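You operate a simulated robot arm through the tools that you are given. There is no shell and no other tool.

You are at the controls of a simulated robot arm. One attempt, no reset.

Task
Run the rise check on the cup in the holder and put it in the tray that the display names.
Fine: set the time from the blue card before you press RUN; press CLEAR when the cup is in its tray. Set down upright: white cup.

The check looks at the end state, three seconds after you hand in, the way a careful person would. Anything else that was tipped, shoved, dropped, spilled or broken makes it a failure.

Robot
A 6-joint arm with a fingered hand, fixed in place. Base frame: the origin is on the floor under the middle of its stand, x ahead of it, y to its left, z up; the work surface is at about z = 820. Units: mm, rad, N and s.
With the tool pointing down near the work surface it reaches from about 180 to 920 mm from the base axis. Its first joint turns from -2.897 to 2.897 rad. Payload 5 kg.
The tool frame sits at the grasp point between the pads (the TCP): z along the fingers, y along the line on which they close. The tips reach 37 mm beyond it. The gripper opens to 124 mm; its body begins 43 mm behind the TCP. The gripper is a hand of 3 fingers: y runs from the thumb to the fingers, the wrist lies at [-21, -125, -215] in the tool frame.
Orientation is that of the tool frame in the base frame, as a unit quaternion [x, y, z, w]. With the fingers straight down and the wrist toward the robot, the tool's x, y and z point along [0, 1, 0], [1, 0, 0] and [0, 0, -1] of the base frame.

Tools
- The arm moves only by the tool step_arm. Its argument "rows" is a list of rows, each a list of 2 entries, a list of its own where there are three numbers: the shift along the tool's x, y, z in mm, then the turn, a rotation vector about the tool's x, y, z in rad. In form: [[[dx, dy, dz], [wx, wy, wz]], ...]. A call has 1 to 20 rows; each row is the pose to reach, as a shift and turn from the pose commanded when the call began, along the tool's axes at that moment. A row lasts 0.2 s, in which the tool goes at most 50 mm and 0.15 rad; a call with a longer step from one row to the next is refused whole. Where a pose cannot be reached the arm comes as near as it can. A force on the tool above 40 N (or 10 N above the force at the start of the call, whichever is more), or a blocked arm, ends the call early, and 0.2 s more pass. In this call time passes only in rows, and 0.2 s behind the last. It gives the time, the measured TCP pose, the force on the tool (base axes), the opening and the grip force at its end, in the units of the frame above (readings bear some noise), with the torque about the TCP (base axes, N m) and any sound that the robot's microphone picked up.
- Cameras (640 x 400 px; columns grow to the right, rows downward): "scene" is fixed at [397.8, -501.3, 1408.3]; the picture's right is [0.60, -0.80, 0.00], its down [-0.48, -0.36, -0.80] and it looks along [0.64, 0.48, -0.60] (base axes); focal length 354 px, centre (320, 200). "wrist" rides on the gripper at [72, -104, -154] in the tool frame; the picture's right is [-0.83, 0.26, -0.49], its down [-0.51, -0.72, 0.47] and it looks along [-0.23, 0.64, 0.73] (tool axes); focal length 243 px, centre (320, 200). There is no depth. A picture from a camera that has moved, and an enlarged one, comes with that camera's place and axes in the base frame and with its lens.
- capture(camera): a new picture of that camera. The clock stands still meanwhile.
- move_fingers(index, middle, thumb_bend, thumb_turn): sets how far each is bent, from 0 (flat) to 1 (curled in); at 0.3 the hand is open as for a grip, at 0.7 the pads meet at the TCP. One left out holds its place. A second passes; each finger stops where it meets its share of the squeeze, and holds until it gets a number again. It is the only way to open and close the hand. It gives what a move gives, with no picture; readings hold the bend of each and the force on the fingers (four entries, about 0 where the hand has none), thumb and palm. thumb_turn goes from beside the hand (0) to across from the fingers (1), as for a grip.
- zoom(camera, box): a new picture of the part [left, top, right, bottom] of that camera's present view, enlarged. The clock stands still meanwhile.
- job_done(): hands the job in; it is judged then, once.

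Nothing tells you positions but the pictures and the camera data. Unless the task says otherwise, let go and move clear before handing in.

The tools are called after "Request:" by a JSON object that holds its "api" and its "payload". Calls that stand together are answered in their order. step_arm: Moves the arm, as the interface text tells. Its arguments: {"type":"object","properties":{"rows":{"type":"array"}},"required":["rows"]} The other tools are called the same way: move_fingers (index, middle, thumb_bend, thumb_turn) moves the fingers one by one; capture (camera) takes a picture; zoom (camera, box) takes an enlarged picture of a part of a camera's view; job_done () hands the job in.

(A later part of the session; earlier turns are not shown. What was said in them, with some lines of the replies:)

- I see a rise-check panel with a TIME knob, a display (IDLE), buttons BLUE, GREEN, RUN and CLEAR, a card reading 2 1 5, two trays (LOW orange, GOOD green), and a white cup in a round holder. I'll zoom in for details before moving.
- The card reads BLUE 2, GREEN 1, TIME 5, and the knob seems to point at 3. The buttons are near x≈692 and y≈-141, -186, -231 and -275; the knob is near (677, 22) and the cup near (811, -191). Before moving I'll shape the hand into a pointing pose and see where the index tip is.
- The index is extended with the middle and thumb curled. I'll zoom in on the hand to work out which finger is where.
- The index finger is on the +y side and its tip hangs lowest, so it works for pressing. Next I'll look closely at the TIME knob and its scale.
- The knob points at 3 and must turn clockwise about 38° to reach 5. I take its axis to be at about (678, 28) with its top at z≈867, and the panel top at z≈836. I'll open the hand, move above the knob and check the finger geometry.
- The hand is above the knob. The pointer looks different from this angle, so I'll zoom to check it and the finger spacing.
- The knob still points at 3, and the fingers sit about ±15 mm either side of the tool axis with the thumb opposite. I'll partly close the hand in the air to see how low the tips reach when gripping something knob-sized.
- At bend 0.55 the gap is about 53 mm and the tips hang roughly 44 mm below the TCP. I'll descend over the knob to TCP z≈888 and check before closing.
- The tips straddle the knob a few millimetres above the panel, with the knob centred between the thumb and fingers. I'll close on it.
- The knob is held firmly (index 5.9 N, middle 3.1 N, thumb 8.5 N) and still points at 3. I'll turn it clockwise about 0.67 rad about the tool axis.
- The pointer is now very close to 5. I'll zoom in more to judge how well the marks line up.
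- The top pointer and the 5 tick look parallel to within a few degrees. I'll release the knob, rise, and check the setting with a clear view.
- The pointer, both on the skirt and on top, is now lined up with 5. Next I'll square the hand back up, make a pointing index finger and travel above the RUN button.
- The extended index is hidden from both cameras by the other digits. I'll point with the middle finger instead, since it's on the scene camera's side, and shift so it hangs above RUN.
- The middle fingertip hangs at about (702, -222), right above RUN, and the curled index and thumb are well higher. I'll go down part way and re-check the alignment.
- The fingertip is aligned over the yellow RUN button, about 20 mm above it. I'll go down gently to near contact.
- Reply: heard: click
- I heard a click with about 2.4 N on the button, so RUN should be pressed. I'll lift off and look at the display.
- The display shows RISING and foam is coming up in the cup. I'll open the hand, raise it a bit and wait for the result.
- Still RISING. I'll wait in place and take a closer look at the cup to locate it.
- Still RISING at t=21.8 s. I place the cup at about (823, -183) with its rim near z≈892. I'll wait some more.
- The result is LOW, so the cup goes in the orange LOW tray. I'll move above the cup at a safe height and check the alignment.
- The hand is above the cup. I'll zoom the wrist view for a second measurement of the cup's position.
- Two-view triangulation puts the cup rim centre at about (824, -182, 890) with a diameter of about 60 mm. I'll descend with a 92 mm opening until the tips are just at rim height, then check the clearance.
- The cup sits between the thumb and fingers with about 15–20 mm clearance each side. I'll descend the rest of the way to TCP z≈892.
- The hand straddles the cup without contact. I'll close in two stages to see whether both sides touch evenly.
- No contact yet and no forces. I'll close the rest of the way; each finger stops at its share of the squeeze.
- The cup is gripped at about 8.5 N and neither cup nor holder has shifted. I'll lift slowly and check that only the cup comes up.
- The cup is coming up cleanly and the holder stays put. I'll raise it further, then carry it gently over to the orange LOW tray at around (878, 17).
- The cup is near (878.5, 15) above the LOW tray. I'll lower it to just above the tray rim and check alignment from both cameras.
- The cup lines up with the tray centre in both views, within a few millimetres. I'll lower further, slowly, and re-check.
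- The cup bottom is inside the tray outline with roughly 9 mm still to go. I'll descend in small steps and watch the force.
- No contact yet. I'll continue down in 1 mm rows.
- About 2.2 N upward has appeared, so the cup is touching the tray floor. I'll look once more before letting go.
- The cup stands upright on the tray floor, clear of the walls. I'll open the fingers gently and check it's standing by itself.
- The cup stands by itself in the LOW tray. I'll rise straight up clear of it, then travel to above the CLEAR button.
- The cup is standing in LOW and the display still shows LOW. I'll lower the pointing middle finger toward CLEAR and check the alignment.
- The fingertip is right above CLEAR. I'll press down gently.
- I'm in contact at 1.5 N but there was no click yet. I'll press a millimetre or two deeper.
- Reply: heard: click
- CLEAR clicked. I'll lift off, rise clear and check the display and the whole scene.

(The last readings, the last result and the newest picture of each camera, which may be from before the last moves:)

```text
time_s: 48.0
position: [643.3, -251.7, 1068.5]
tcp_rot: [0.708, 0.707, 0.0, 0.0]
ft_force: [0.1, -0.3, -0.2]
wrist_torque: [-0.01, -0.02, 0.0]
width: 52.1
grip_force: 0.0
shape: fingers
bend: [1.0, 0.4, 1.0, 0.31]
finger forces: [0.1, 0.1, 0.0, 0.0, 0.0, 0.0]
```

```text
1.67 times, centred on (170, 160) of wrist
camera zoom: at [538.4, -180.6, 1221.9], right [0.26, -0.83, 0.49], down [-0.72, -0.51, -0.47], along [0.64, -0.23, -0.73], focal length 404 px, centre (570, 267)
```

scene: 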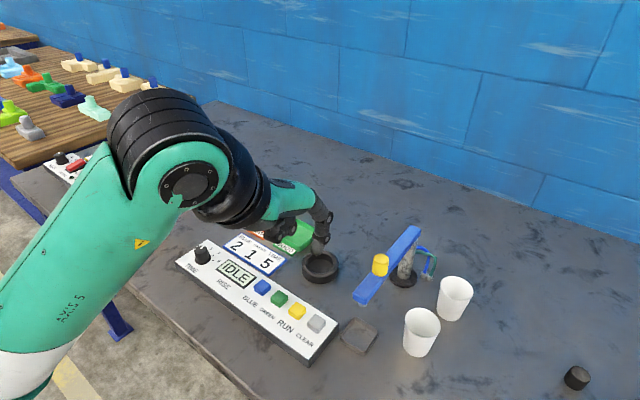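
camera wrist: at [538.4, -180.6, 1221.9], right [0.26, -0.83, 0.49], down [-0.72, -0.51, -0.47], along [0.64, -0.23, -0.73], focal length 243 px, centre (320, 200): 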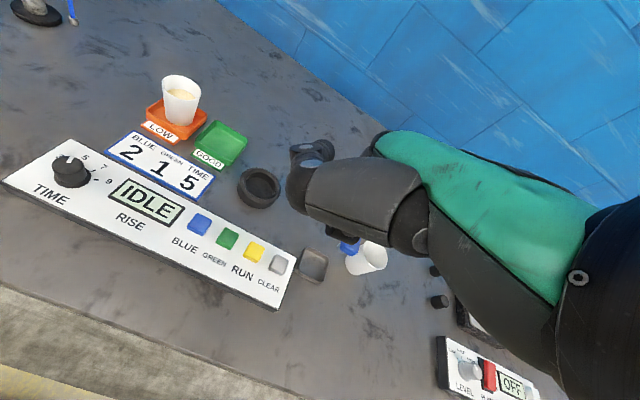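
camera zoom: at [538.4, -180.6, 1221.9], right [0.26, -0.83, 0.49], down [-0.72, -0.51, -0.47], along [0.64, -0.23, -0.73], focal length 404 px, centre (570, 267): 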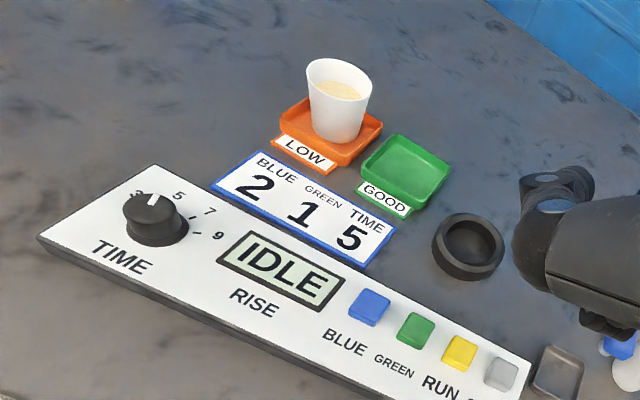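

The display is back to IDLE, the white cup stands upright in the LOW tray, the knob is on 5, and nothing else has moved. The hand is empty and well clear, so I'm handing in.

Request:
{"api": "job_done", "payload": {}}

```text
The job is handed in.
```

The rise check ran with the time set to 5, as the blue card says. The display named LOW, and the white cup is standing upright in the orange LOW tray.

- **Time:** I turned the TIME knob from 3 to 5 before pressing RUN. The BLUE 2 and GREEN 1 on the card I left alone, because the cup already held its mix.
- **Check:** RUN clicked, the display showed RISING for about five seconds, and then it showed LOW.
- **Cup:** I lifted it straight out of the holder and set it down inside the tray. The final pictures show it upright.
- **Clear:** I pressed CLEAR once the cup was in its tray, and the display went back to IDLE.

The pictures show nothing else tipped, shoved or spilled. The hand was empty and well clear when I handed the job in. The tool only confirmed the hand-in, so I don't have the judge's verdict.
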